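You operate a simulated robot arm through the tools that you are given. There is no shell and no other tool. Be economical: measure what you need, move in short steps, check, and stop when the job is done.

Carry out the task below with a simulated robot arm. There is one attempt and no reset: what you move stays moved.

Task
The inverter shows HOT: brush the dust off both vents and restart it.
Fine: switch it off first and on again after; use the green brush and put it back. Set down upright: green brush. What is to be rubbed or washed off counts as gone when no trace of it is left.

It is judged by the outcome, as a careful person would: the job done as asked, and still so three seconds after it is handed in. It fails if anything else is knocked over, pushed out of place, dropped, spilled or broken.

Robot
A 6-joint arm with a two-finger parallel gripper on a trunk, on a base that drives. Base frame: it is fixed to the floor where the robot stands at the start and does not move with it; the origin is under the middle of the robot, x ahead of it, y to its left, z up. Readings come in mm, degrees, newtons and seconds.
With the tool pointing down near the work surface it reaches from about 320 to 700 mm from the robot's upright axis, wherever it stands. Its first joint turns from -166.0 to 166.0 degrees. Places, roughly: dust on the far vent [700, -300, 1400]; dust on the vent by the breaker [700, -100, 1400]; green brush (2x3x19 cm) [600, 1100, 900]; inverter [800, -200, 1400]; inverter switch [700, -200, 1400]. Payload 4.1 kg.
The TCP is the grasp point between the finger pads, 23 mm short of the fingertips. In the tool frame z runs along the fingers and y along their closing line. The gripper opens to 94 mm. The fingers are 38 mm wide and 10 mm thick; the gripper's body (54 by 96 mm) begins 39 mm behind the TCP.
Orientation is that of the tool frame in the base frame, as a unit quaternion [w, x, y, z]. With the fingers straight down and closing along the base's y, the tool's x points along the base's -x, its y along +y and its z along -z.

Tools
- The arm moves only by the tool send_rows. Its argument "series" is a list of rows, each a list of 7 numbers: the finger opening in mm, from 0 to 94, then the shift along the tool's x, y, z in units of 50 mm (1.0 is 50 mm), then the turn, a rotation vector about the tool's x, y, z in units of 4 degrees (1.0 is 4 degrees). In form: [[hand, tx, ty, tz, ax, ay, az], ...]. A call has 1 to 8 rows; each row shifts and turns the commanded pose from where the row before left it, along the tool's axes as they then stand. A call with a number of a shift or a turn outside -1 to 1 is refused whole. Each row takes 0.2 s and may step no farther than 50 mm and 8.6 degrees from the row before; otherwise, or with a gripper value out of range, the whole call is refused. A pose out of reach is approached as far as the arm can. The call stops where the force on the tool passes 60 N (or 10 N more than at its start, if that is more) or the arm is blocked; 0.2 s more then pass. Each finger travels about 45 mm/s and halts on what it meets, pressing with about 32 N; the grip force reading is that of the motor and also rises with nothing between the fingers. The clock runs only during rows and for 0.2 s after the last one: add rows that do not move to give the fingers time. It gives the time, the measured TCP pose, the force on the tool (base axes), the opening and the grip force at its end, in the units of the frame above (readings bear some noise), with the torque about the TCP (base axes, N m) and any sound that the robot's microphone picked up, and new pictures: "show" is both (left out), scene, wrist or none.
- Cameras (640 x 400 px; columns grow to the right, rows downward): "scene" is now at [11.8, 111.7, 1587.6]; the picture's right is [-0.62, -0.79, 0.00], its down [-0.36, 0.28, -0.89] and it looks along [0.70, -0.55, -0.46] (base axes); focal length 284 px, centre (320, 200). "wrist" rides on the gripper at [86, 16, -75] in the tool frame; the picture's right is [-0.18, 0.98, 0.00], its down [-0.58, -0.11, -0.81] and it looks along [-0.79, -0.15, 0.59] (tool axes); focal length 243 px, centre (320, 200). There is no depth. A picture from a camera that has moved, and an enlarged one, comes with that camera's place and axes in the base frame and with its lens.
- slide_trunk(by): slides the trunk up (or, below 0, down) by that many mm; the arm and the scene camera ride with it, the base frame stays. It gives what a move gives, with no picture.
- base_move(legs): drives the robot by 1 to 6 legs, each [ahead, turn to the left] in mm and degrees, along the robot's own axes; the way and the turn of a leg run together, so that a leg with both is an arc; at most 1500 mm and 180 degrees a leg. The arm and the cameras ride along, it lands a little off, and it stops where it bumps. It gives what a move gives, and a new picture of the scene camera.
- pan_tilt(pan, tilt): turns the head with the scene camera to pan (to the left, within 155 degrees either way) and tilt (down, from -29 to 69), counted from straight ahead of the robot. It gives what a move gives, and a new picture of the scene camera.
- enlarge(camera, box): a new picture of the part [left, top, right, bottom] of that camera's present view, enlarged. It takes no simulated time.
- hand_in(): hands the job in; it is judged then, once.

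Go step by step. Nothing tells you exact positions but the pictures and the camera data: compare them with the known pose of the tool, close in by small moves and look again before you grip or let go. The budget is 120 turns and 260 pictures, counting those below and the enlarged ones. Unless the task says otherwise, let go and move clear before handing in, and close with one line.

The tools are called after "Call:" as name(argument=value, ...) on one line, values as JSON. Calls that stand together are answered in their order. send_rows: Moves the arm, as the interface text tells. Its arguments: {"type":"object","properties":{"series":{"type":"array","items":{"type":"array","items":{"type":"number"}}},"show":{"type":"string","enum":["both","scene","wrist","none"]}},"required":["series"]} The other tools are called the same way: slide_trunk (by) slides the trunk up or down; base_move (legs) drives the base; pan_tilt (pan, tilt) turns the head that bears the scene camera; enlarge (camera, box) takes an enlarged picture of a part of a camera's view; hand_in () hands the job in.

At the start:

```text
clock: 0.0
ee_pos: [320.2, -284.8, 1149.8]
orientation: [0.0, 0.0, 1.0, 0.0]
wrist_force: [0.1, 0.7, -0.3]
ft_torque: [0.03, 0.02, -0.01]
opening: 93.9
grasp_force: 0.1
trunk travel left (down, up): [-525.0, 65.0]
robot x, y, heading: [-1.3, 1.6, -0.0]
head pan, tilt: [-38.0, 27.5]
```

scene: 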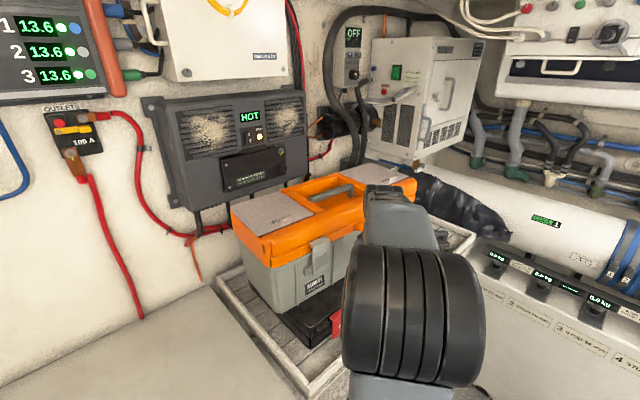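
wrist: 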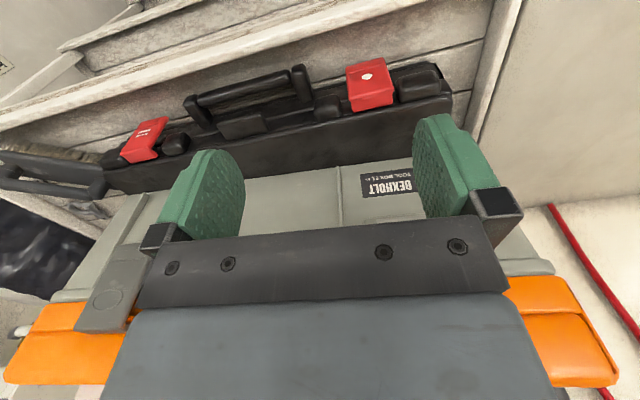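

I see the inverter with two dusty vents, its HOT display and a small switch between the vents. I'll take a close look at it and then turn the head to find the green brush on the left.

Call:
enlarge(camera="scene", box=[140, 70, 340, 220])

Call:
pan_tilt(pan=60, tilt=35)

```text
2.67 times, centred on (240, 145) of scene
camera zoom: at [11.8, 111.7, 1587.6], right [-0.62, -0.79, 0.0], down [-0.36, 0.28, -0.89], along [0.7, -0.55, -0.46], focal length 758 px, centre (533, 347)
```

zoom: 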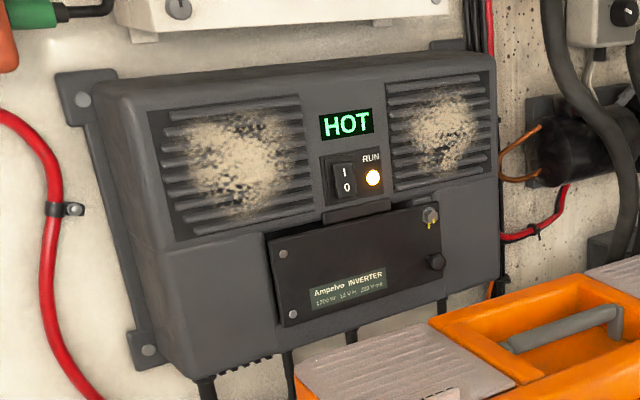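

```text
clock: 1.7
ee_pos: [320.3, -283.9, 1149.4]
orientation: [0.0, 0.001, 1.0, 0.0]
wrist_force: [0.3, -0.4, -0.1]
ft_torque: [-0.02, 0.02, -0.02]
opening: 94.0
grasp_force: 0.1
trunk travel left (down, up): [-525.0, 65.0]
robot x, y, heading: [-2.3, 4.9, 0.1]
head pan, tilt: [60.0, 35.0]
camera scene: at [-16.1, 244.2, 1575.9], right [0.87, -0.5, 0.0], down [-0.29, -0.5, -0.82], along [0.41, 0.71, -0.57], focal length 284 px, centre (320, 200)
```

scene: 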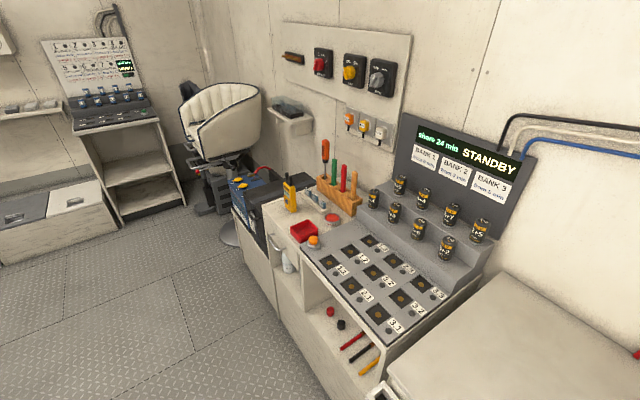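

The brush rack, with green, red and orange-handled items, is on the bench to the left. I'll enlarge it.

Call:
enlarge(camera="scene", box=[230, 120, 390, 280])

```text
2.50 times, centred on (310, 200) of scene
camera zoom: at [-16.1, 244.2, 1575.9], right [0.87, -0.5, 0.0], down [-0.29, -0.5, -0.82], along [0.41, 0.71, -0.57], focal length 710 px, centre (345, 200)
```

zoom: 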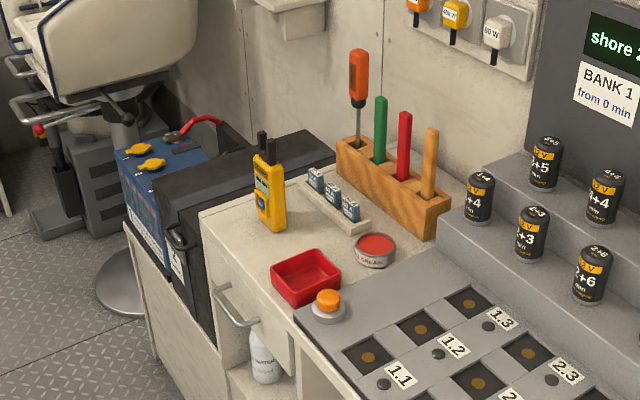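

The green brush stands handle-up in the wooden rack, second slot. First I'll switch the inverter off: raise the hand, then pitch it to face the wall.

Call:
send_rows(series=[[94, 0, 0, -1, 0, 0, 0], [60, 0, 0, -1, 0, 0, 0], [20, -0.5, 0, -1, 0, -1, 0], [0, -0.5, 0, -1, 0, -1, 0], [0, -0.5, 0, 0, 0, -1, 0], [0, -0.5, 0, 0, 0, -1, 0], [0, 0, 0, 0, 0, -1, 0], [0, 0, 0, 0, 0, -1, 0]], show="none")

Call:
pan_tilt(pan=-25, tilt=15)

```text
refused: row 3 steps farther than a row can; nothing moved
```

```text
clock: 3.3
ee_pos: [320.4, -283.5, 1149.6]
orientation: [0.001, 0.0, 1.0, 0.0]
wrist_force: [0.1, 0.3, -0.1]
ft_torque: [0.01, -0.03, 0.03]
opening: 94.2
grasp_force: 0.0
trunk travel left (down, up): [-525.0, 65.0]
robot x, y, heading: [-1.6, 4.1, -0.3]
head pan, tilt: [-25.0, 15.0]
camera scene: at [24.5, 128.6, 1607.9], right [-0.42, -0.91, 0.0], down [-0.23, 0.11, -0.97], along [0.88, -0.41, -0.26], focal length 284 px, centre (320, 200)
```

scene: 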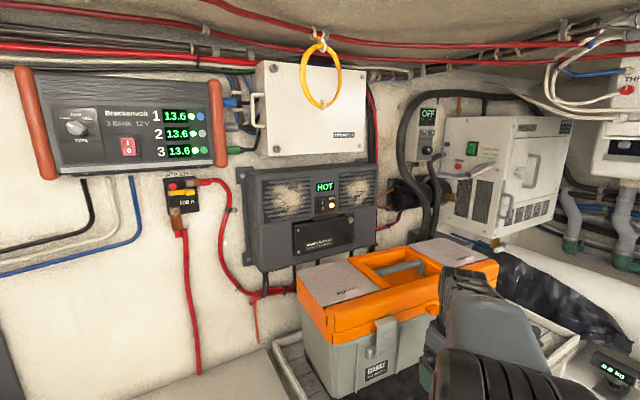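

The head view puts the HOT display at about y −220, z 1435. Next I raise the hand.

Call:
send_rows(series=[[94, 0, 0, -1, 0, 0, 0], [60, 0, 0, -1, 0, 0, 0], [20, -0.4, 0, -0.8, 0, -1, 0], [0, -0.4, 0, -0.8, 0, -1, 0], [0, -0.5, 0, -0.5, 0, -1, 0], [0, -0.5, 0, 0, 0, -1, 0], [0, 0, 0, 0, 0, -1, 0], [0, 0, 0, 0, 0, -1, 0]], show="wrist")

```text
clock: 5.1
ee_pos: [403.8, -285.0, 1365.0]
orientation: [0.209, 0.0, 0.978, 0.0]
wrist_force: [0.7, -0.6, 0.5]
ft_torque: [0.01, -0.03, 0.02]
opening: 0.3
grasp_force: 32.1
trunk travel left (down, up): [-525.0, 65.0]
robot x, y, heading: [-0.7, 2.9, -0.0]
head pan, tilt: [-25.0, 15.0]
camera wrist: at [294.4, -268.8, 1397.9], right [0.17, 0.98, 0.08], down [0.2, -0.11, 0.97], along [0.96, -0.15, -0.22], focal length 243 px, centre (320, 200)
```

wrist: 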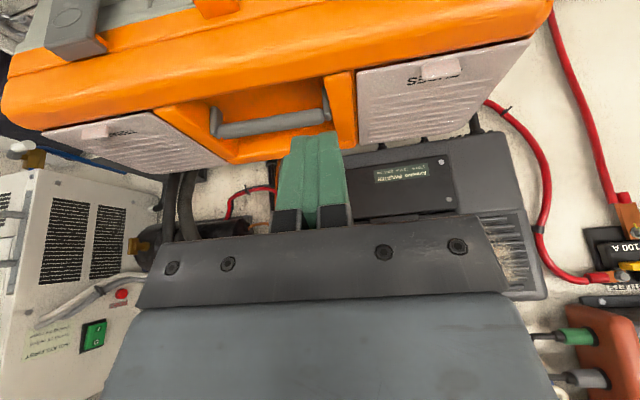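

Wrist view is usable (upside down). I continue pitching up while shifting toward y −220.

Call:
send_rows(series=[[0, 0, 0.2, 0, 0, -1, 0], [0, 0, 0.2, 0, 0, -1, 0], [0, 0, 0.2, 0, 0, -1, 0], [0, 0, 0.2, 0, 0, -1, 0], [0, 0, 0.2, 0, 0, -1, 0], [0, 0, 0.2, 0, 0, -1, 0], [0, 0, 0, 0, 0, -1, 0], [0, 0, 0, 0, 0, -1, 0]], show="none")

Call:
send_rows(series=[[0, 0, 0, 0, 0, -1, 0], [0, 0, 0, 0, 0, -1, 0], [0, 0, 0, 0, 0, -1, 0], [0, 0, 0, 0, 0, -1, 0], [0, 0, 0, 0, 0, -1, 0], [0, 0, 0, 0, 0, -1, 0], [0, 0, 0, 0, 0, -1, 0], [0, 0, 0, 0, 0, 0, 0]], show="both")

```text
clock: 6.9
ee_pos: [403.8, -224.0, 1364.2]
orientation: [0.471, 0.0, 0.882, 0.0]
wrist_force: [0.5, -0.2, 0.4]
ft_torque: [0.03, 0.0, 0.03]
opening: 0.1
grasp_force: 32.3
trunk travel left (down, up): [-525.0, 65.0]
robot x, y, heading: [-2.3, 2.1, -0.1]
head pan, tilt: [-25.0, 15.0]
```

```text
clock: 8.7
ee_pos: [403.9, -224.0, 1366.2]
orientation: [0.669, 0.0, 0.743, 0.0]
wrist_force: [0.1, 0.1, -0.3]
ft_torque: [0.01, -0.02, 0.0]
opening: 0.0
grasp_force: 32.0
trunk travel left (down, up): [-525.0, 65.0]
robot x, y, heading: [0.6, -1.4, -0.1]
head pan, tilt: [-25.0, 15.0]
camera scene: at [24.5, 128.6, 1607.9], right [-0.42, -0.91, 0.0], down [-0.23, 0.11, -0.97], along [0.88, -0.41, -0.26], focal length 284 px, centre (320, 200)
camera wrist: at [320.6, -208.4, 1287.1], right [0.02, 0.98, 0.18], down [-0.74, -0.11, 0.66], along [0.67, -0.15, 0.73], focal length 243 px, centre (320, 200)
```

scene: 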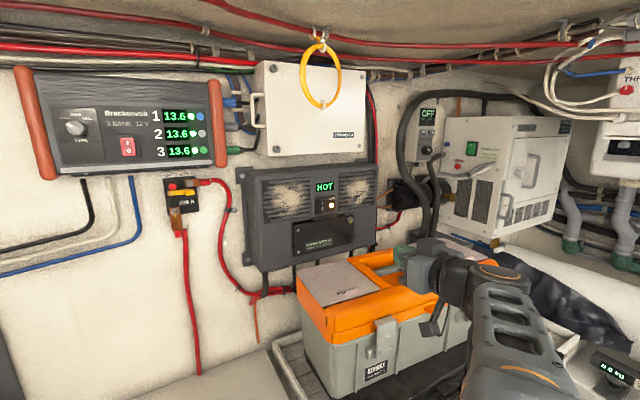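
wrist: 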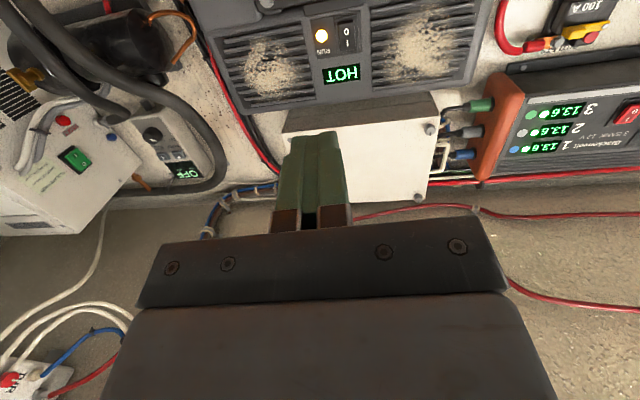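

Triangulating gives the HOT display at about (729, −212, 1440), with the switch just below it. I'll zoom in on the switch.

Call:
enlarge(camera="wrist", box=[280, 0, 400, 90])

Call:
enlarge(camera="scene", box=[290, 170, 370, 230])

```text
4.44 times, centred on (340, 45) of wrist
camera zoom: at [320.6, -208.4, 1287.1], right [0.02, 0.98, 0.18], down [-0.74, -0.11, 0.66], along [0.67, -0.15, 0.73], focal length 1078 px, centre (231, 889)
```

zoom: 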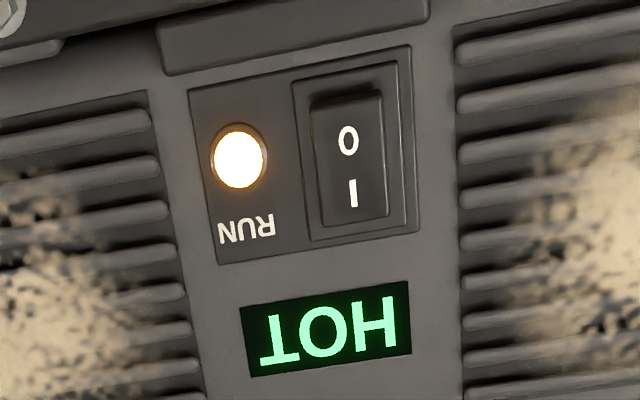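

```text
6.67 times, centred on (330, 200) of scene
camera zoom: at [24.5, 128.6, 1607.9], right [-0.42, -0.91, 0.0], down [-0.23, 0.11, -0.97], along [0.88, -0.41, -0.26], focal length 1894 px, centre (253, 200)
```

zoom: 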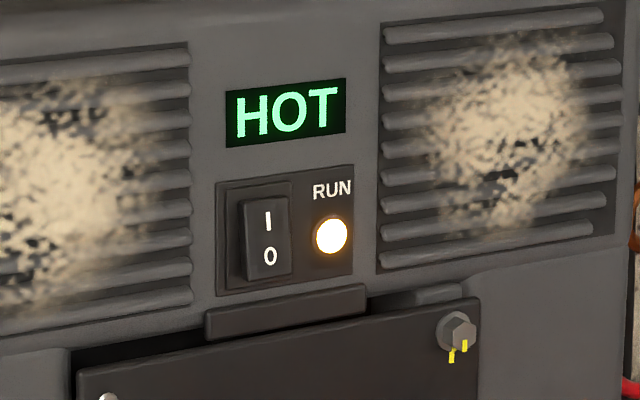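

The rocker is centred at about (725, −198, 1392), with its lower (0) half standing out. I'll check the fingertip shape and align by pitching up a little.

Call:
send_rows(series=[[0, 0, 0.25, 0, 0, -1, 0], [0, 0, 0.25, 0, 0, -1, 0], [0, 0, 0, 1, 0, -0.5, 0], [0, 0, 0, 1, 0, 0, 0], [0, 0, 0, 1, 0, 0, 0], [0, 0, 0, 0, 0, 0, 0]], show="both")

Call:
enlarge(camera="wrist", box=[240, 60, 400, 160])

Call:
enlarge(camera="scene", box=[280, 150, 440, 250])

```text
clock: 10.1
ee_pos: [554.0, -197.1, 1373.4]
orientation: [0.732, 0.001, 0.682, -0.001]
wrist_force: [-0.5, -0.6, -0.5]
ft_torque: [-0.01, -0.05, -0.01]
opening: 0.0
grasp_force: 32.3
trunk travel left (down, up): [-525.0, 65.0]
robot x, y, heading: [-2.2, 3.3, 0.0]
head pan, tilt: [-25.0, 15.0]
camera scene: at [24.6, 128.5, 1607.9], right [-0.42, -0.91, 0.0], down [-0.23, 0.11, -0.97], along [0.88, -0.41, -0.26], focal length 284 px, centre (320, 200)
camera wrist: at [486.1, -182.4, 1282.6], right [-0.01, 0.98, 0.18], down [-0.84, -0.11, 0.52], along [0.53, -0.15, 0.83], focal length 243 px, centre (320, 200)
```

scene: 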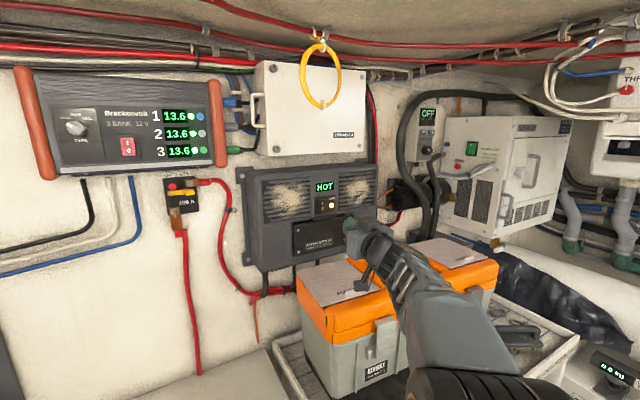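
wrist: 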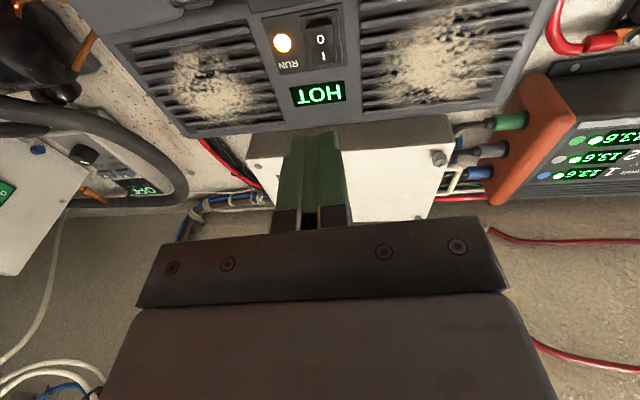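

```text
4.00 times, centred on (320, 110) of wrist
camera zoom: at [486.1, -182.4, 1282.6], right [-0.01, 0.98, 0.18], down [-0.84, -0.11, 0.52], along [0.53, -0.15, 0.83], focal length 970 px, centre (320, 560)
```

zoom: 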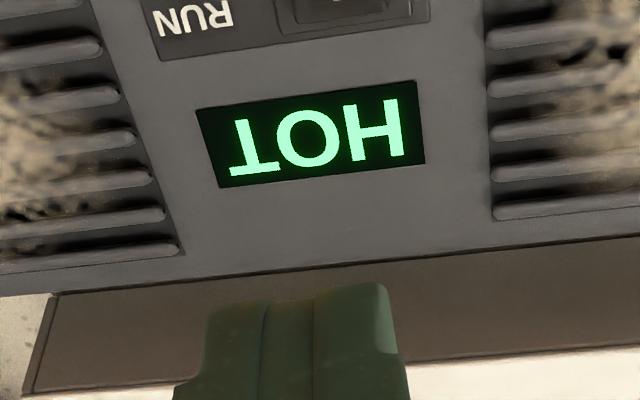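

```text
4.00 times, centred on (360, 200) of scene
camera zoom: at [24.6, 128.5, 1607.9], right [-0.42, -0.91, 0.0], down [-0.23, 0.11, -0.97], along [0.88, -0.41, -0.26], focal length 1136 px, centre (160, 200)
```

zoom: 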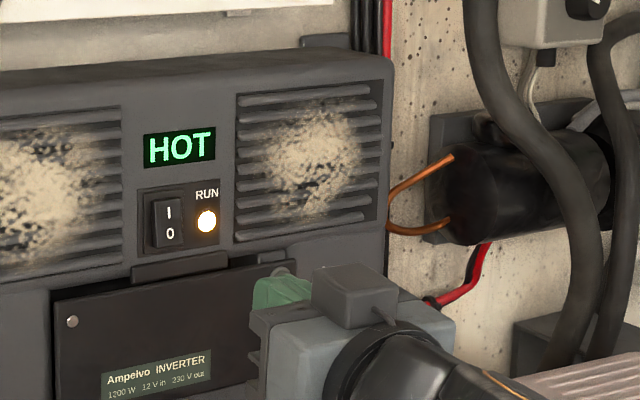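

The estimates agree: "0" at z≈1381, "1" at z≈1399, y≈−200, face x≈722. I'll pitch up so the lower fingertip corner leads, and come closer.

Call:
send_rows(series=[[0, 0, 0, 0.8, 0, -1, 0], [0, 0, 0, 0.8, 0, -1, 0], [0, 0.1, 0, 0.4, 0, -1, 0], [0, 0.3, 0, 0, 0, -1, 0], [0, 0, -0.05, 0, 0, 0, 0], [0, 0, 0, 0, 0, 0, 0]], show="both")

Call:
enlarge(camera="scene", box=[280, 150, 440, 250])

```text
clock: 11.5
ee_pos: [657.3, -200.5, 1366.1]
orientation: [0.819, 0.001, 0.574, -0.001]
wrist_force: [-0.4, -0.6, -1.2]
ft_torque: [0.01, -0.01, 0.05]
opening: 0.1
grasp_force: 31.5
trunk travel left (down, up): [-525.0, 65.0]
robot x, y, heading: [4.9, 5.3, 0.0]
head pan, tilt: [-25.0, 15.0]
camera scene: at [24.4, 128.6, 1607.9], right [-0.42, -0.91, 0.0], down [-0.23, 0.11, -0.97], along [0.88, -0.41, -0.26], focal length 284 px, centre (320, 200)
camera wrist: at [616.7, -186.1, 1260.3], right [-0.06, 0.98, 0.17], down [-0.96, -0.11, 0.27], along [0.28, -0.15, 0.95], focal length 243 px, centre (320, 200)
```

scene: 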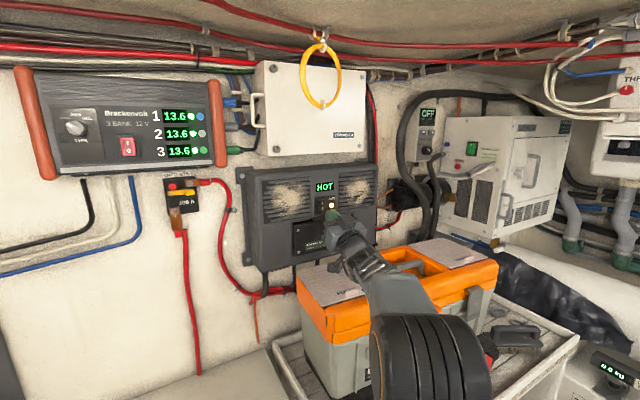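
wrist: 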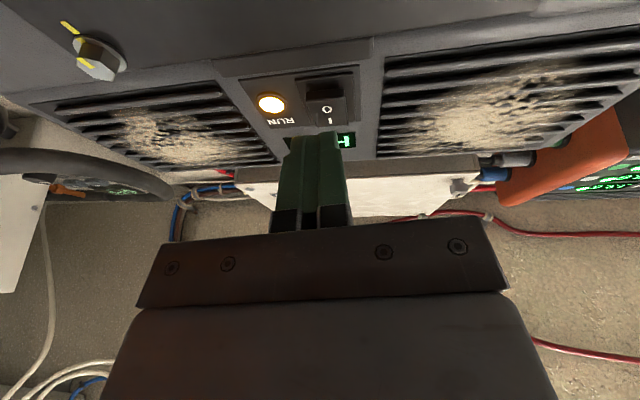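

```text
4.00 times, centred on (360, 200) of scene
camera zoom: at [24.4, 128.6, 1607.9], right [-0.42, -0.91, 0.0], down [-0.23, 0.11, -0.97], along [0.88, -0.41, -0.26], focal length 1136 px, centre (160, 200)
```

zoom: 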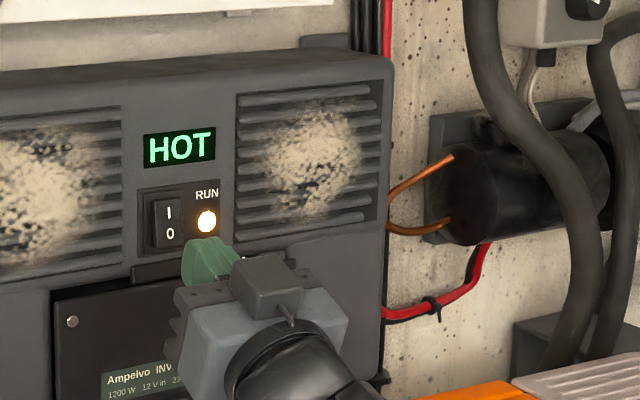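

The "0" half refines to (711, −200, 1383). I'll line the tip up in front of it and push forward in small steps.

Call:
send_rows(series=[[0, -0.2, 0, 0.454, 0, 0, 0], [0, 0, 0, 0, 0, 0, 0], [0, 0.034, 0, 0.094, 0, 0, 0], [0, 0.034, 0, 0.094, 0, 0, 0], [0, 0.034, 0, 0.094, 0, 0, 0], [0, 0.02, 0, 0.05, 0, 0, 0], [0, 0, 0, 0, 0, 0, 0]], show="both")

Call:
enlarge(camera="scene", box=[280, 150, 440, 250])

```text
clock: 12.8
ee_pos: [681.8, -202.1, 1382.8]
orientation: [0.819, -0.001, 0.574, 0.0]
wrist_force: [-41.2, 10.7, -10.0]
ft_torque: [0.03, 0.66, 0.6]
opening: 0.1
grasp_force: 31.8
trunk travel left (down, up): [-525.0, 65.0]
robot x, y, heading: [-2.0, 2.2, 0.1]
head pan, tilt: [-25.0, 15.0]
stopped in row 6: the force on the tool passed its limit at 66 N (the readings are from after the stop); the commanded pose is now the measured one
camera scene: at [15.5, 130.6, 1607.9], right [-0.42, -0.91, 0.0], down [-0.23, 0.11, -0.97], along [0.88, -0.41, -0.25], focal length 284 px, centre (320, 200)
camera wrist: at [641.4, -185.5, 1277.9], right [-0.06, 0.98, 0.17], down [-0.96, -0.11, 0.27], along [0.29, -0.15, 0.95], focal length 243 px, centre (320, 200)
```

scene: 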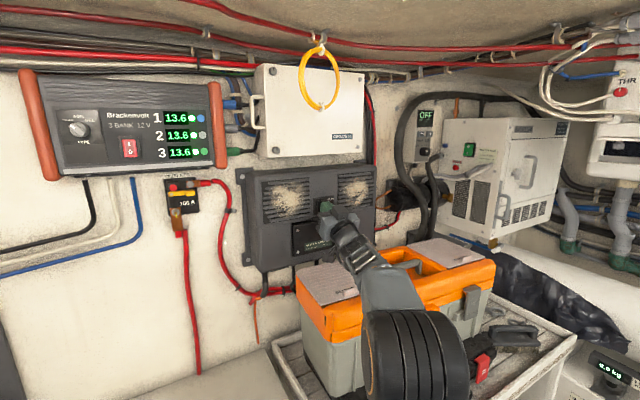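
wrist: 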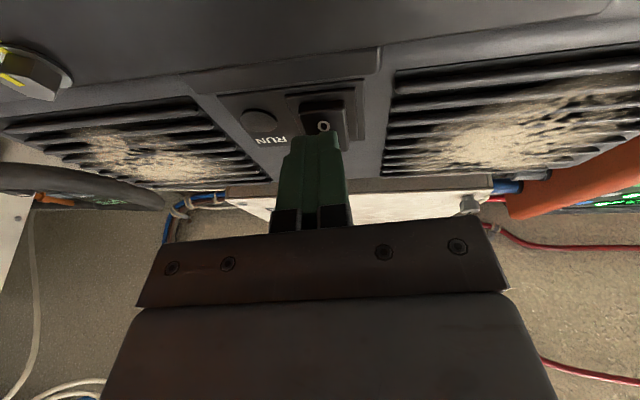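

```text
4.00 times, centred on (360, 200) of scene
camera zoom: at [15.5, 130.6, 1607.9], right [-0.42, -0.91, 0.0], down [-0.23, 0.11, -0.97], along [0.88, -0.41, -0.25], focal length 1136 px, centre (160, 200)
```

zoom: 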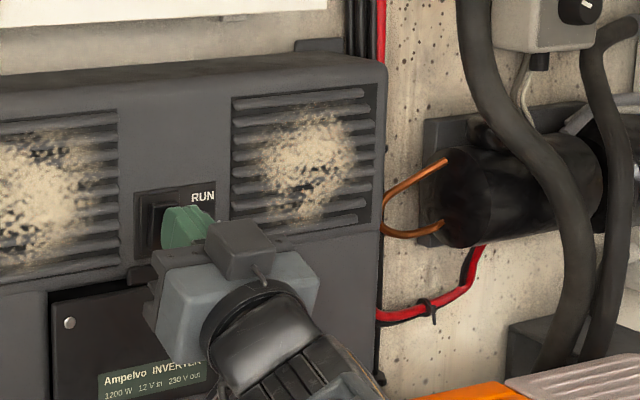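

Switched off: the display and RUN lamp are dark. I back straight off and check.

Call:
send_rows(series=[[0, -0.3, 0, -0.9, 0, 0, 0], [0, -0.3, 0, -0.9, 0, 0, 0], [0, -0.3, 0, -0.9, 0, 0, 0], [0, -0.3, 0, -0.9, 0, 0, 0], [0, -0.3, 0, -0.9, 0, 0, 0], [0, -0.3, 0, -0.9, 0, 0, 0], [0, 0, 0, 0, 0, 1, 0], [0, 0, 0, 0, 0, 1, 0]], show="none")

Call:
enlarge(camera="scene", box=[230, 150, 390, 250])

Call:
pan_tilt(pan=25, tilt=60)

```text
clock: 14.6
ee_pos: [404.6, -200.8, 1373.8]
orientation: [0.775, 0.001, 0.632, -0.001]
wrist_force: [-0.1, 0.1, 0.6]
ft_torque: [0.01, -0.01, -0.02]
opening: 0.0
grasp_force: 32.3
trunk travel left (down, up): [-525.0, 65.0]
robot x, y, heading: [-1.9, 1.6, 0.1]
head pan, tilt: [-25.0, 15.0]
```

```text
4.00 times, centred on (310, 200) of scene
camera zoom: at [23.8, 128.6, 1607.9], right [-0.42, -0.91, 0.0], down [-0.23, 0.11, -0.97], along [0.88, -0.41, -0.26], focal length 1136 px, centre (360, 200)
```

zoom: 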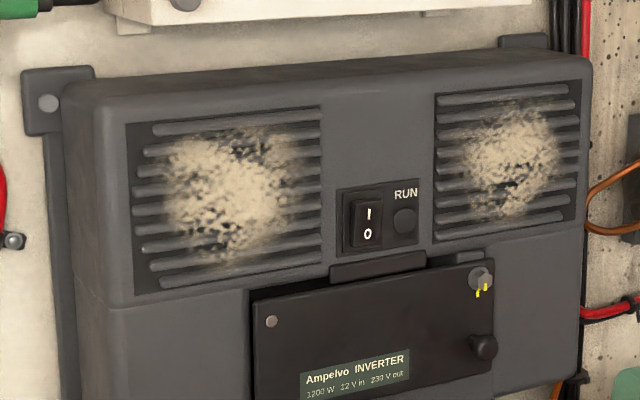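

```text
clock: 15.8
ee_pos: [405.6, -201.3, 1373.9]
orientation: [0.775, 0.0, 0.632, 0.0]
wrist_force: [-0.1, 0.0, -0.1]
ft_torque: [0.03, -0.03, -0.04]
opening: 0.0
grasp_force: 32.5
trunk travel left (down, up): [-525.0, 65.0]
robot x, y, heading: [-2.7, 3.3, -0.1]
head pan, tilt: [25.0, 60.0]
camera scene: at [-0.4, 196.2, 1541.6], right [0.42, -0.91, 0.0], down [-0.79, -0.36, -0.5], along [0.45, 0.21, -0.87], focal length 284 px, centre (320, 200)
```

scene: 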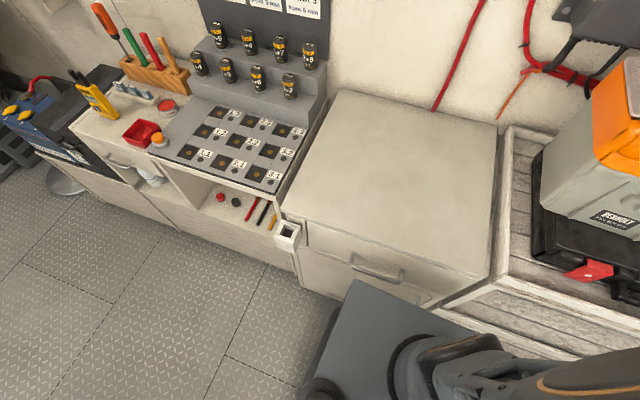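

The display and lamp are off and the vents are visible. Before driving I check the floor to the left and behind.

Call:
pan_tilt(pan=100, tilt=35)

Call:
pan_tilt(pan=155, tilt=45)

```text
clock: 17.3
ee_pos: [405.0, -201.3, 1374.5]
orientation: [0.775, 0.001, 0.632, 0.0]
wrist_force: [0.6, -0.4, 0.3]
ft_torque: [0.0, 0.04, 0.02]
opening: 0.1
grasp_force: 32.3
trunk travel left (down, up): [-525.0, 65.0]
robot x, y, heading: [-1.3, 4.4, 0.1]
head pan, tilt: [100.0, 35.0]
camera scene: at [-76.1, 254.9, 1575.9], right [0.99, 0.17, 0.0], down [0.1, -0.57, -0.82], along [-0.14, 0.81, -0.57], focal length 284 px, centre (320, 200)
```

scene: 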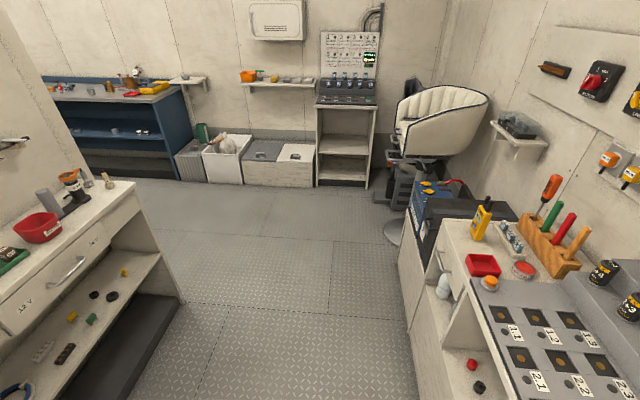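

```text
clock: 18.5
ee_pos: [404.4, -199.5, 1373.8]
orientation: [0.774, 0.0, 0.633, 0.0]
wrist_force: [0.5, -0.2, -0.1]
ft_torque: [-0.01, 0.02, -0.01]
opening: 0.1
grasp_force: 32.0
trunk travel left (down, up): [-525.0, 65.0]
robot x, y, heading: [-3.0, 3.1, 0.1]
head pan, tilt: [154.7, 45.0]
camera scene: at [-134.4, 203.0, 1561.1], right [0.43, 0.9, 0.0], down [0.64, -0.3, -0.71], along [-0.64, 0.3, -0.71], focal length 284 px, centre (320, 200)
```

scene: 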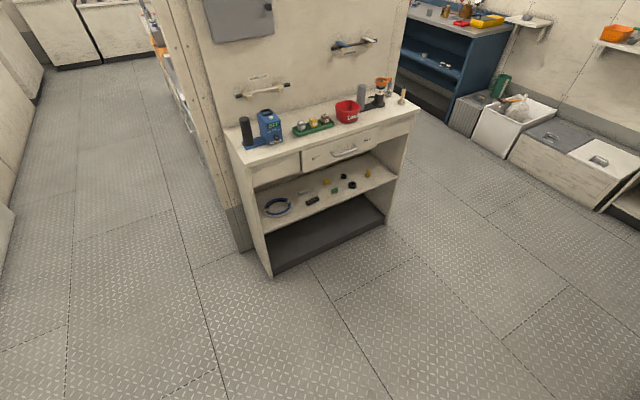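

The aisle is clear from x≈265 (bench front) to x≈−1080. I back up, turn left, drive along the bench, turn back to face it and look.

Call:
base_move(legs=[[-200, 0], [0, 90], [1080, 0], [0, -90]])

Call:
pan_tilt(pan=0, tilt=50)

```text
clock: 33.0
ee_pos: [199.7, 876.4, 1374.2]
orientation: [0.775, 0.004, 0.632, -0.004]
wrist_force: [0.6, -0.1, 0.5]
ft_torque: [-0.02, -0.02, -0.03]
opening: 0.1
grasp_force: 31.9
trunk travel left (down, up): [-525.0, 65.0]
robot x, y, heading: [-199.5, 1084.6, -0.6]
head pan, tilt: [154.7, 45.0]
camera scene: at [-335.0, 1287.3, 1561.1], right [0.44, 0.9, 0.0], down [0.64, -0.31, -0.71], along [-0.64, 0.31, -0.71], focal length 284 px, centre (320, 200)
```

scene: 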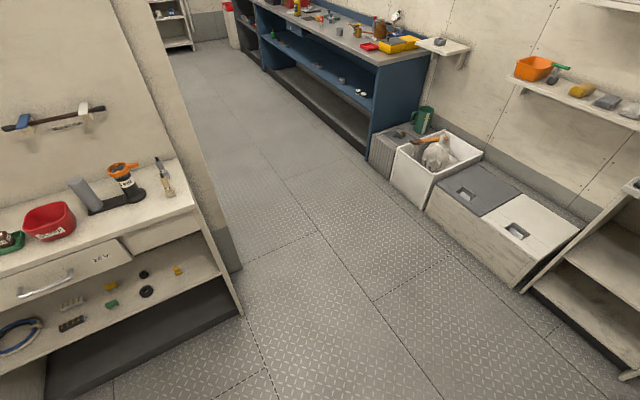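

```text
clock: 35.4
ee_pos: [202.9, 877.3, 1374.6]
orientation: [0.775, 0.004, 0.632, -0.004]
wrist_force: [0.4, 0.3, 0.8]
ft_torque: [-0.01, 0.0, 0.01]
opening: 0.0
grasp_force: 32.1
trunk travel left (down, up): [-525.0, 65.0]
robot x, y, heading: [-202.6, 1083.9, -0.7]
head pan, tilt: [0.0, 50.0]
camera scene: at [-184.8, 1251.1, 1554.2], right [-0.01, -1.0, 0.0], down [-0.77, 0.01, -0.64], along [0.64, -0.01, -0.77], focal length 284 px, centre (320, 200)
```

scene: 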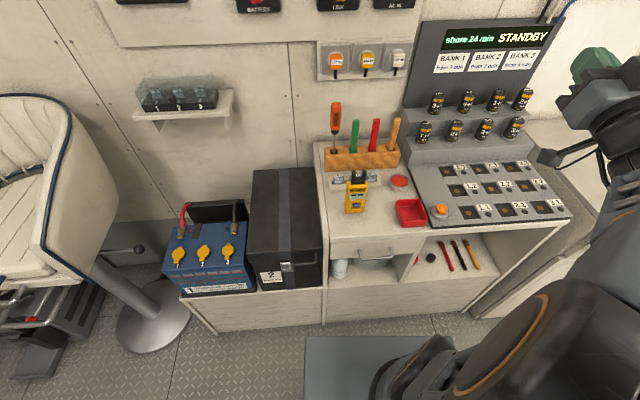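

The rack with the green brush is straight ahead, with the brush at about (600, 1125) and its top near z 1000. I drive up to the bench and then bring the tool to point down.

Call:
base_move(legs=[[185, 0.6]])

Call:
send_rows(series=[[20, 0, 0, 0, 0, 1, 0], [40, 0, 0, 0, 0, 1, 0], [50, 0, 0, 0, 0, 1, 0], [50, 0, 0, 0, 0, 1, 0], [50, 0, 0, 0, 0, 1, 0], [50, 0, 0, 0, 0, 1, 0], [50, 0, 0, 0, 0, 1, 0], [50, 0, 0, 0, 0, 1, 0]], show="none")

Call:
send_rows(series=[[50, 0, 0, 0, 0, 1, 0], [50, 0, 0, 0, 0, 1, 0], [50, 0, 0, 0, 0, 1, 0], [50, 0, 0, 0, 0, 1, 0], [50, 0, 0, 0, 0, 1, 0], [50, 0, 0, 0, 0, 1, 0], [50, 0, 0, 0, 0, 1, 0], [50, 0, 0, 0, 0, 1, 0]], show="none")

Call:
send_rows(series=[[50, 0, 0, 0, 0, 1, 0], [50, 0, 0, 0, 0, 1, 0], [50, 0, 0, 0, 0, 1, 0], [50, 0, 0, 0, 0, 1, 0], [50, 0, 0, 0, 0, 1, 0], [50, 0, 0, 0, 0, 1, 0], [50, 0, 0, 0, 0, 1, 0], [50, 0, 0, 0, 0, 1, 0]], show="scene")

```text
clock: 36.9
ee_pos: [388.8, 881.6, 1375.2]
orientation: [0.775, 0.0, 0.631, 0.001]
wrist_force: [-0.2, -0.1, -0.7]
ft_torque: [0.0, -0.02, -0.02]
opening: 0.2
grasp_force: 31.8
trunk travel left (down, up): [-525.0, 65.0]
robot x, y, heading: [-18.5, 1082.8, 0.2]
head pan, tilt: [0.0, 50.0]
camera scene: at [-1.7, 1250.5, 1554.2], right [0.0, -1.0, 0.0], down [-0.77, 0.0, -0.64], along [0.64, 0.0, -0.77], focal length 284 px, centre (320, 200)
```

scene: 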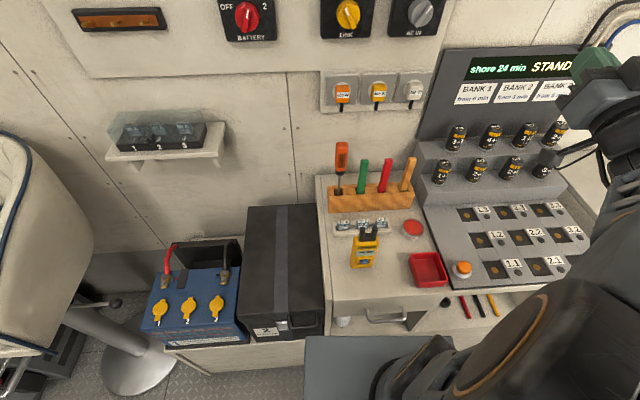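

```text
clock: 38.7
ee_pos: [388.4, 883.3, 1374.1]
orientation: [0.571, 0.0, 0.821, 0.001]
wrist_force: [-0.1, 0.5, -0.2]
ft_torque: [0.0, 0.01, -0.04]
opening: 50.1
grasp_force: 0.0
trunk travel left (down, up): [-525.0, 65.0]
robot x, y, heading: [-20.9, 1087.0, 0.2]
head pan, tilt: [0.0, 50.0]
```

```text
clock: 40.5
ee_pos: [388.3, 881.9, 1374.5]
orientation: [0.322, 0.0, 0.947, 0.0]
wrist_force: [-0.1, -0.7, -0.2]
ft_torque: [-0.03, -0.03, 0.01]
opening: 50.1
grasp_force: 0.0
trunk travel left (down, up): [-525.0, 65.0]
robot x, y, heading: [-17.3, 1083.5, -0.2]
head pan, tilt: [0.0, 50.0]
```

```text
clock: 42.3
ee_pos: [388.9, 882.8, 1374.9]
orientation: [0.048, -0.001, 0.999, 0.0]
wrist_force: [0.1, -0.1, -0.3]
ft_torque: [-0.01, 0.03, 0.03]
opening: 49.9
grasp_force: 0.0
trunk travel left (down, up): [-525.0, 65.0]
robot x, y, heading: [-19.6, 1085.3, 0.4]
head pan, tilt: [0.0, 50.0]
camera scene: at [-2.1, 1250.4, 1554.2], right [0.0, -1.0, 0.0], down [-0.77, 0.0, -0.64], along [0.64, 0.0, -0.77], focal length 284 px, centre (320, 200)
```

scene: 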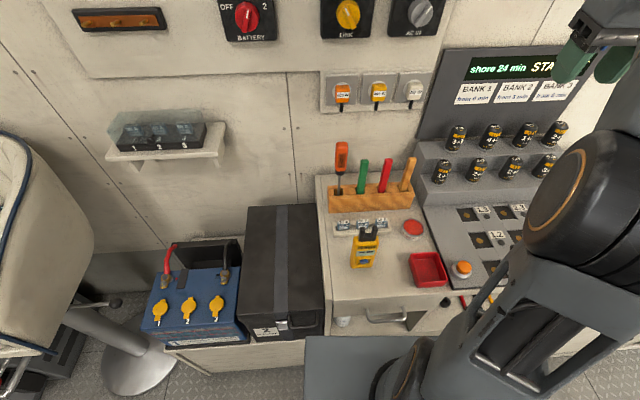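

Zooming in on the rack to triangulate the green handle against the previous view.

Call:
enlarge(camera="scene", box=[310, 130, 430, 220])

```text
4.44 times, centred on (370, 175) of scene
camera zoom: at [-2.1, 1250.4, 1554.2], right [0.0, -1.0, 0.0], down [-0.77, 0.0, -0.64], along [0.64, 0.0, -0.77], focal length 1263 px, centre (98, 311)
```

zoom: 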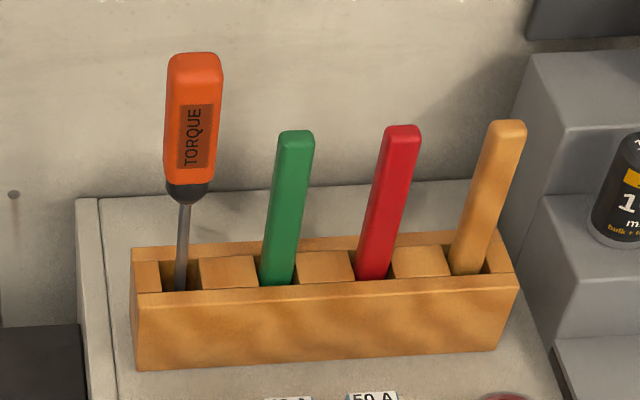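

Triangulation gives the green handle top at (590, 1127, 1013), 2 cm wide, with about 67 mm between neighbours. I'll roll the tool so the fingers close along x and the camera sits away from the taller screwdriver.

Call:
send_rows(series=[[50, 0, 0, 0, 0, 1, 0], [50, 0, 0, 0, 0, 0.38, 0], [50, 0, 0, 0, 0, 0, -1], [50, 0, 0, 0, 0, 0, -1], [50, 0, 0, 0, 0, 0, -1], [50, 0, 0, 0, 0, 0, -1], [50, 0, 0, 0, 0, 0, -1], [50, 0, 0, 0, 0, 0, -1]], show="none")

Call:
send_rows(series=[[50, 0, 0, 0, 0, 0, -1], [50, 0, 0, 0, 0, 0, -1], [50, 0, 0, 0, 0, 0, -1], [50, 0, 0, 0, 0, 0, -1], [50, 0, 0, 0, 0, 0, -1], [50, 0, 0, 0, 0, 0, -1], [50, 0, 0, 0, 0, 0, -1], [50, 0, 0, 0, 0, 0, -1]], show="none")

Call:
send_rows(series=[[50, 0, 0, 0, 0, 0, -1], [50, 0, 0, 0, 0, 0, -1], [50, 0, 0, 0, 0, 0, -1], [50, 0, 0, 0, 0, 0, -1], [50, 0, 0, 0, 0, 0, -1], [50, 0, 0, 0, 0, 0, -1], [50, 0, 0, 0, 0, 0, -1], [50, 0, 0, 0, 0, 0, -1]], show="none")

```text
clock: 44.1
ee_pos: [387.7, 881.7, 1374.5]
orientation: [0.001, -0.209, 0.978, 0.0]
wrist_force: [-0.5, 0.5, -0.1]
ft_torque: [-0.03, -0.01, -0.01]
opening: 50.1
grasp_force: 0.0
trunk travel left (down, up): [-525.0, 65.0]
robot x, y, heading: [-21.6, 1086.2, 0.1]
head pan, tilt: [0.0, 50.0]
```

```text
clock: 45.9
ee_pos: [388.0, 882.0, 1374.5]
orientation: [0.001, -0.472, 0.882, 0.0]
wrist_force: [-0.1, -0.6, -0.2]
ft_torque: [-0.02, 0.03, 0.0]
opening: 50.0
grasp_force: 0.0
trunk travel left (down, up): [-525.0, 65.0]
robot x, y, heading: [-17.9, 1085.3, 0.1]
head pan, tilt: [0.0, 50.0]
```

```text
clock: 47.7
ee_pos: [387.3, 882.7, 1373.6]
orientation: [0.001, -0.695, 0.719, 0.0]
wrist_force: [-0.4, -0.7, 0.8]
ft_torque: [0.0, 0.02, -0.01]
opening: 50.4
grasp_force: 0.1
trunk travel left (down, up): [-525.0, 65.0]
robot x, y, heading: [-16.6, 1085.5, 0.2]
head pan, tilt: [0.0, 50.0]
```

Roll is done (tool x ≈ −y). Now I move over the brush, staying high.

Call:
send_rows(series=[[50, 0, 0, 0, 0, 0, -0.5], [50, -0.98, 0, 0, 0, 0, 0], [50, -0.98, 0, 0, 0, 0, 0], [50, -0.98, 0, 0, 0, 0, 0], [50, -0.98, 0, 0, 0, 0, 0], [50, -0.98, 0, 0, 0, 0, 0], [50, 0, -0.8, 0, 0, 0, 0], [50, 0, -0.8, 0, 0, 0, 0]], show="none")

Call:
send_rows(series=[[50, 0, -0.8, 0, 0, 0, 0], [50, 0, -0.8, 0, 0, 0, 0], [50, 0, -0.85, 0, 0, 0, 0], [50, 0, 0, 1, 0, 0, 0], [50, 0, 0, 1, 0, 0, 0], [50, 0, 0, 1, 0, 0, 0], [50, 0, 0, 1, 0, 0, 0], [50, 0, 0, 0, 0, 0, 0]], show="both")

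```text
clock: 49.5
ee_pos: [466.6, 1125.3, 1373.7]
orientation: [0.0, 0.708, -0.707, -0.001]
wrist_force: [-0.2, -0.3, -0.1]
ft_torque: [0.04, 0.02, -0.01]
opening: 50.2
grasp_force: 0.0
trunk travel left (down, up): [-525.0, 65.0]
robot x, y, heading: [-19.2, 1084.8, 0.1]
head pan, tilt: [0.0, 50.0]
```

```text
clock: 51.3
ee_pos: [546.7, 1123.8, 1121.9]
orientation: [-0.001, 0.708, -0.707, -0.001]
wrist_force: [0.3, -0.1, 0.1]
ft_torque: [-0.02, -0.01, 0.0]
opening: 49.8
grasp_force: 0.0
out of reach, approached as far as the arm can: row 1, 2, 3
trunk travel left (down, up): [-525.0, 65.0]
robot x, y, heading: [-21.0, 1087.6, 0.4]
head pan, tilt: [0.0, 50.0]
camera scene: at [-2.2, 1250.6, 1554.2], right [0.0, -1.0, 0.0], down [-0.77, 0.0, -0.64], along [0.64, 0.0, -0.77], focal length 284 px, centre (320, 200)
camera wrist: at [530.5, 1036.8, 1196.3], right [-0.98, 0.18, 0.0], down [0.11, 0.58, 0.81], along [0.15, 0.79, -0.59], focal length 243 px, centre (320, 200)
```

scene: 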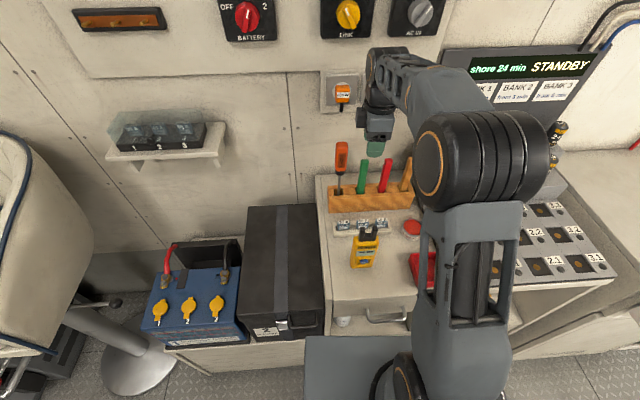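
wrist: 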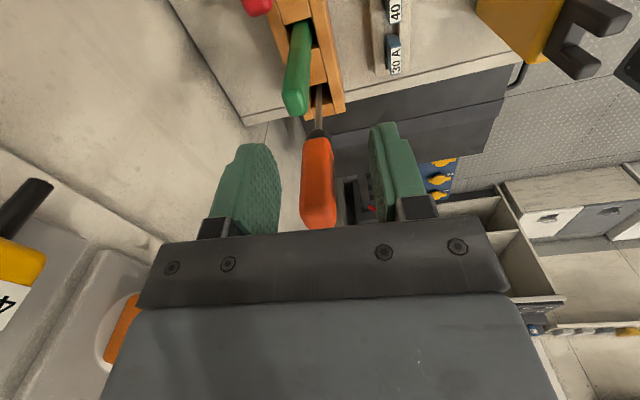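

The arm is now in range lower down. I'll zoom the wrist view to fix the brush top precisely.

Call:
enlarge(camera="wrist", box=[240, 0, 400, 120])

Call:
enlarge(camera="scene", box=[310, 90, 430, 220])

```text
3.33 times, centred on (320, 60) of wrist
camera zoom: at [530.5, 1036.8, 1196.3], right [-0.98, 0.18, 0.0], down [0.11, 0.58, 0.81], along [0.15, 0.79, -0.59], focal length 809 px, centre (320, 667)
```

zoom: 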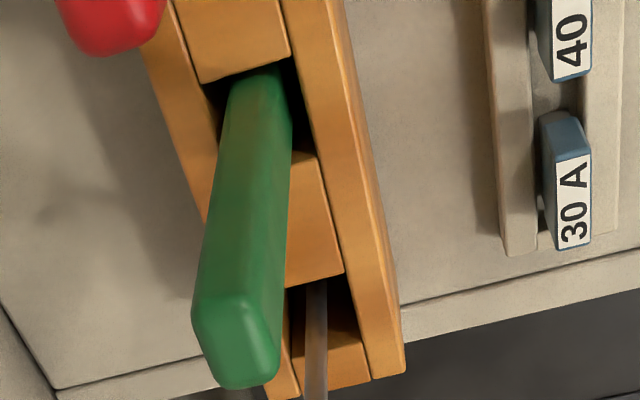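

```text
3.08 times, centred on (370, 155) of scene
camera zoom: at [-2.2, 1250.6, 1554.2], right [0.0, -1.0, 0.0], down [-0.77, 0.0, -0.64], along [0.64, 0.0, -0.77], focal length 874 px, centre (166, 338)
```

zoom: 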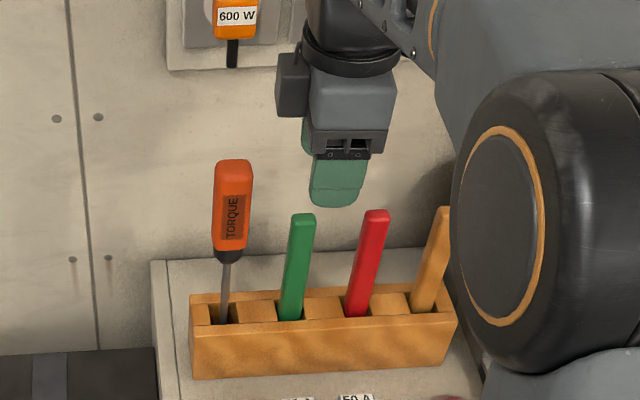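

Both cameras now agree: handle top at (565, 1131, 1036), base in the rack at (570, 1127, 894). I move above it and descend to just over the top.

Call:
send_rows(series=[[66, -0.12, -0.37, 0, 0, 0, 0], [66, 0, 0, 0.5, 0, 0, 0], [66, 0, 0, 0.5, 0, 0, 0], [66, 0, 0, 0, 0, 0, 0]], show="both")

Call:
enlarge(camera="scene", box=[310, 90, 430, 220])

```text
clock: 52.3
ee_pos: [566.4, 1130.0, 1068.4]
orientation: [0.0, 0.708, -0.706, 0.0]
wrist_force: [0.3, -0.1, -0.6]
ft_torque: [-0.01, 0.01, 0.0]
opening: 66.0
grasp_force: 0.2
trunk travel left (down, up): [-525.0, 65.0]
robot x, y, heading: [-21.6, 1087.1, 0.2]
head pan, tilt: [0.0, 50.0]
camera scene: at [-2.2, 1250.6, 1554.2], right [0.0, -1.0, 0.0], down [-0.77, 0.0, -0.64], along [0.64, 0.0, -0.77], focal length 284 px, centre (320, 200)
camera wrist: at [550.3, 1042.8, 1144.3], right [-0.98, 0.18, 0.0], down [0.11, 0.58, 0.81], along [0.15, 0.79, -0.59], focal length 243 px, centre (320, 200)
```

scene: 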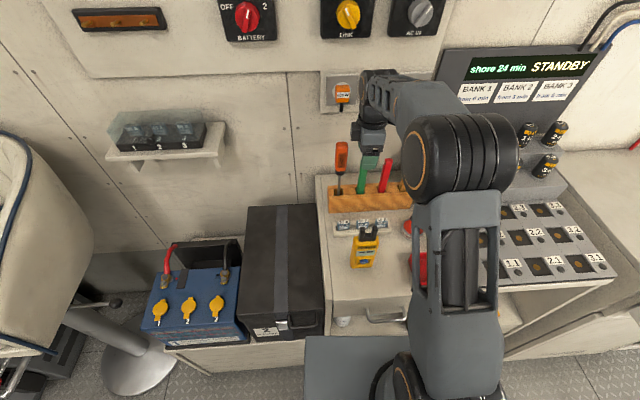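
wrist: 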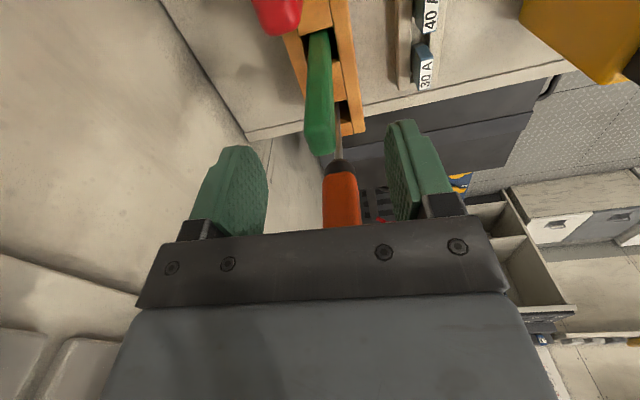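

```text
3.08 times, centred on (370, 155) of scene
camera zoom: at [-2.2, 1250.6, 1554.2], right [0.0, -1.0, 0.0], down [-0.77, 0.0, -0.64], along [0.64, 0.0, -0.77], focal length 874 px, centre (166, 338)
```

zoom: 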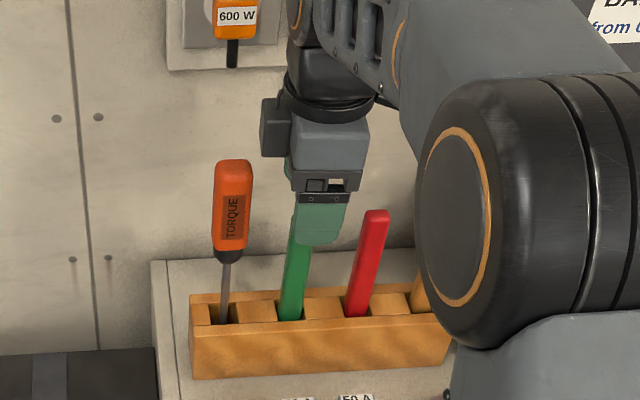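

The fingers straddle the handle. A block on the hand passes close to the screwdriver, so I shift 5 mm away from it, descend 54 mm and grip.

Call:
send_rows(series=[[66, 0.1, 0, 0, 0, 0, 0], [66, 0, 0, 0.54, 0, 0, 0], [66, 0, 0, 0.54, 0, 0, 0], [66, 0, 0, 0, 0, 0, 0]], show="both")

Call:
enlarge(camera="scene", box=[310, 90, 430, 220])

```text
clock: 53.3
ee_pos: [567.2, 1124.9, 1016.9]
orientation: [-0.001, 0.708, -0.706, 0.0]
wrist_force: [-0.9, -0.9, 0.5]
ft_torque: [-0.01, 0.04, 0.02]
opening: 65.7
grasp_force: 0.1
trunk travel left (down, up): [-525.0, 65.0]
robot x, y, heading: [-18.9, 1085.6, -0.2]
head pan, tilt: [0.0, 50.0]
camera scene: at [-2.3, 1250.6, 1554.2], right [0.0, -1.0, 0.0], down [-0.77, 0.0, -0.64], along [0.64, 0.0, -0.77], focal length 284 px, centre (320, 200)
camera wrist: at [550.6, 1038.0, 1091.0], right [-0.98, 0.18, 0.0], down [0.11, 0.58, 0.81], along [0.15, 0.79, -0.59], focal length 243 px, centre (320, 200)
```

scene: 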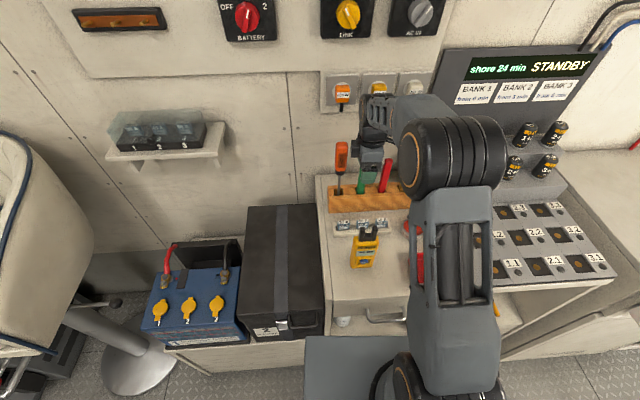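
wrist: 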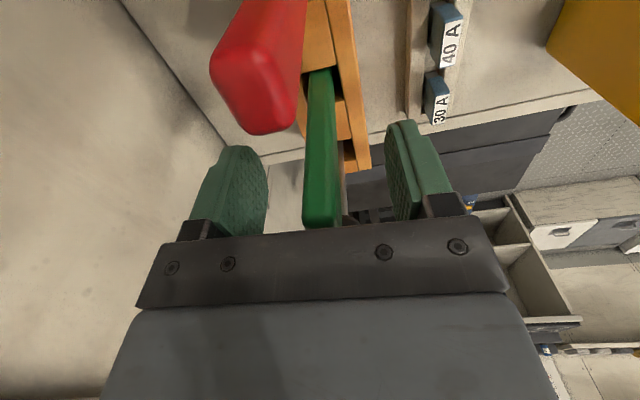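

```text
3.08 times, centred on (370, 155) of scene
camera zoom: at [-2.3, 1250.6, 1554.2], right [0.0, -1.0, 0.0], down [-0.77, 0.0, -0.64], along [0.64, 0.0, -0.77], focal length 874 px, centre (166, 338)
```

zoom: 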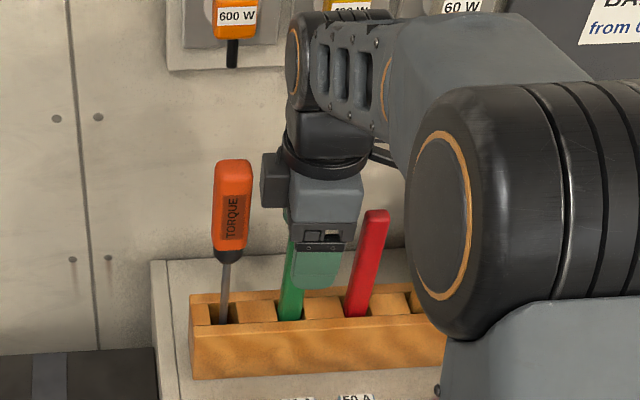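

The handle is centred between the fingers and everything is clear. Closing the grip.

Call:
send_rows(series=[[40, 0, 0, 0, 0, 0, 0], [20, 0, 0, 0, 0, 0, 0], [10, 0, 0, 0, 0, 0, 0], [5, 0, 0, 0, 0, 0, 0], [5, 0, 0, 0, 0, 0, 0]], show="wrist")

```text
clock: 54.5
ee_pos: [567.2, 1124.7, 1017.3]
orientation: [0.0, 0.708, -0.707, 0.001]
wrist_force: [0.3, 0.4, -0.8]
ft_torque: [0.03, 0.03, -0.03]
opening: 15.4
grasp_force: 32.0
trunk travel left (down, up): [-525.0, 65.0]
robot x, y, heading: [-20.5, 1086.2, 0.2]
head pan, tilt: [0.0, 50.0]
camera wrist: at [550.6, 1038.0, 1091.3], right [-0.98, 0.18, 0.0], down [0.11, 0.58, 0.81], along [0.15, 0.79, -0.59], focal length 243 px, centre (320, 200)
```

wrist: 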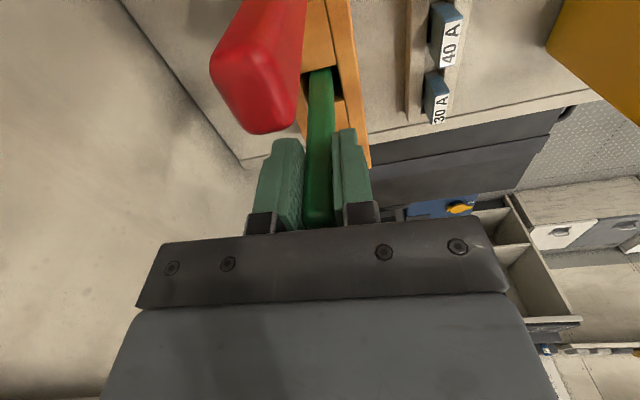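

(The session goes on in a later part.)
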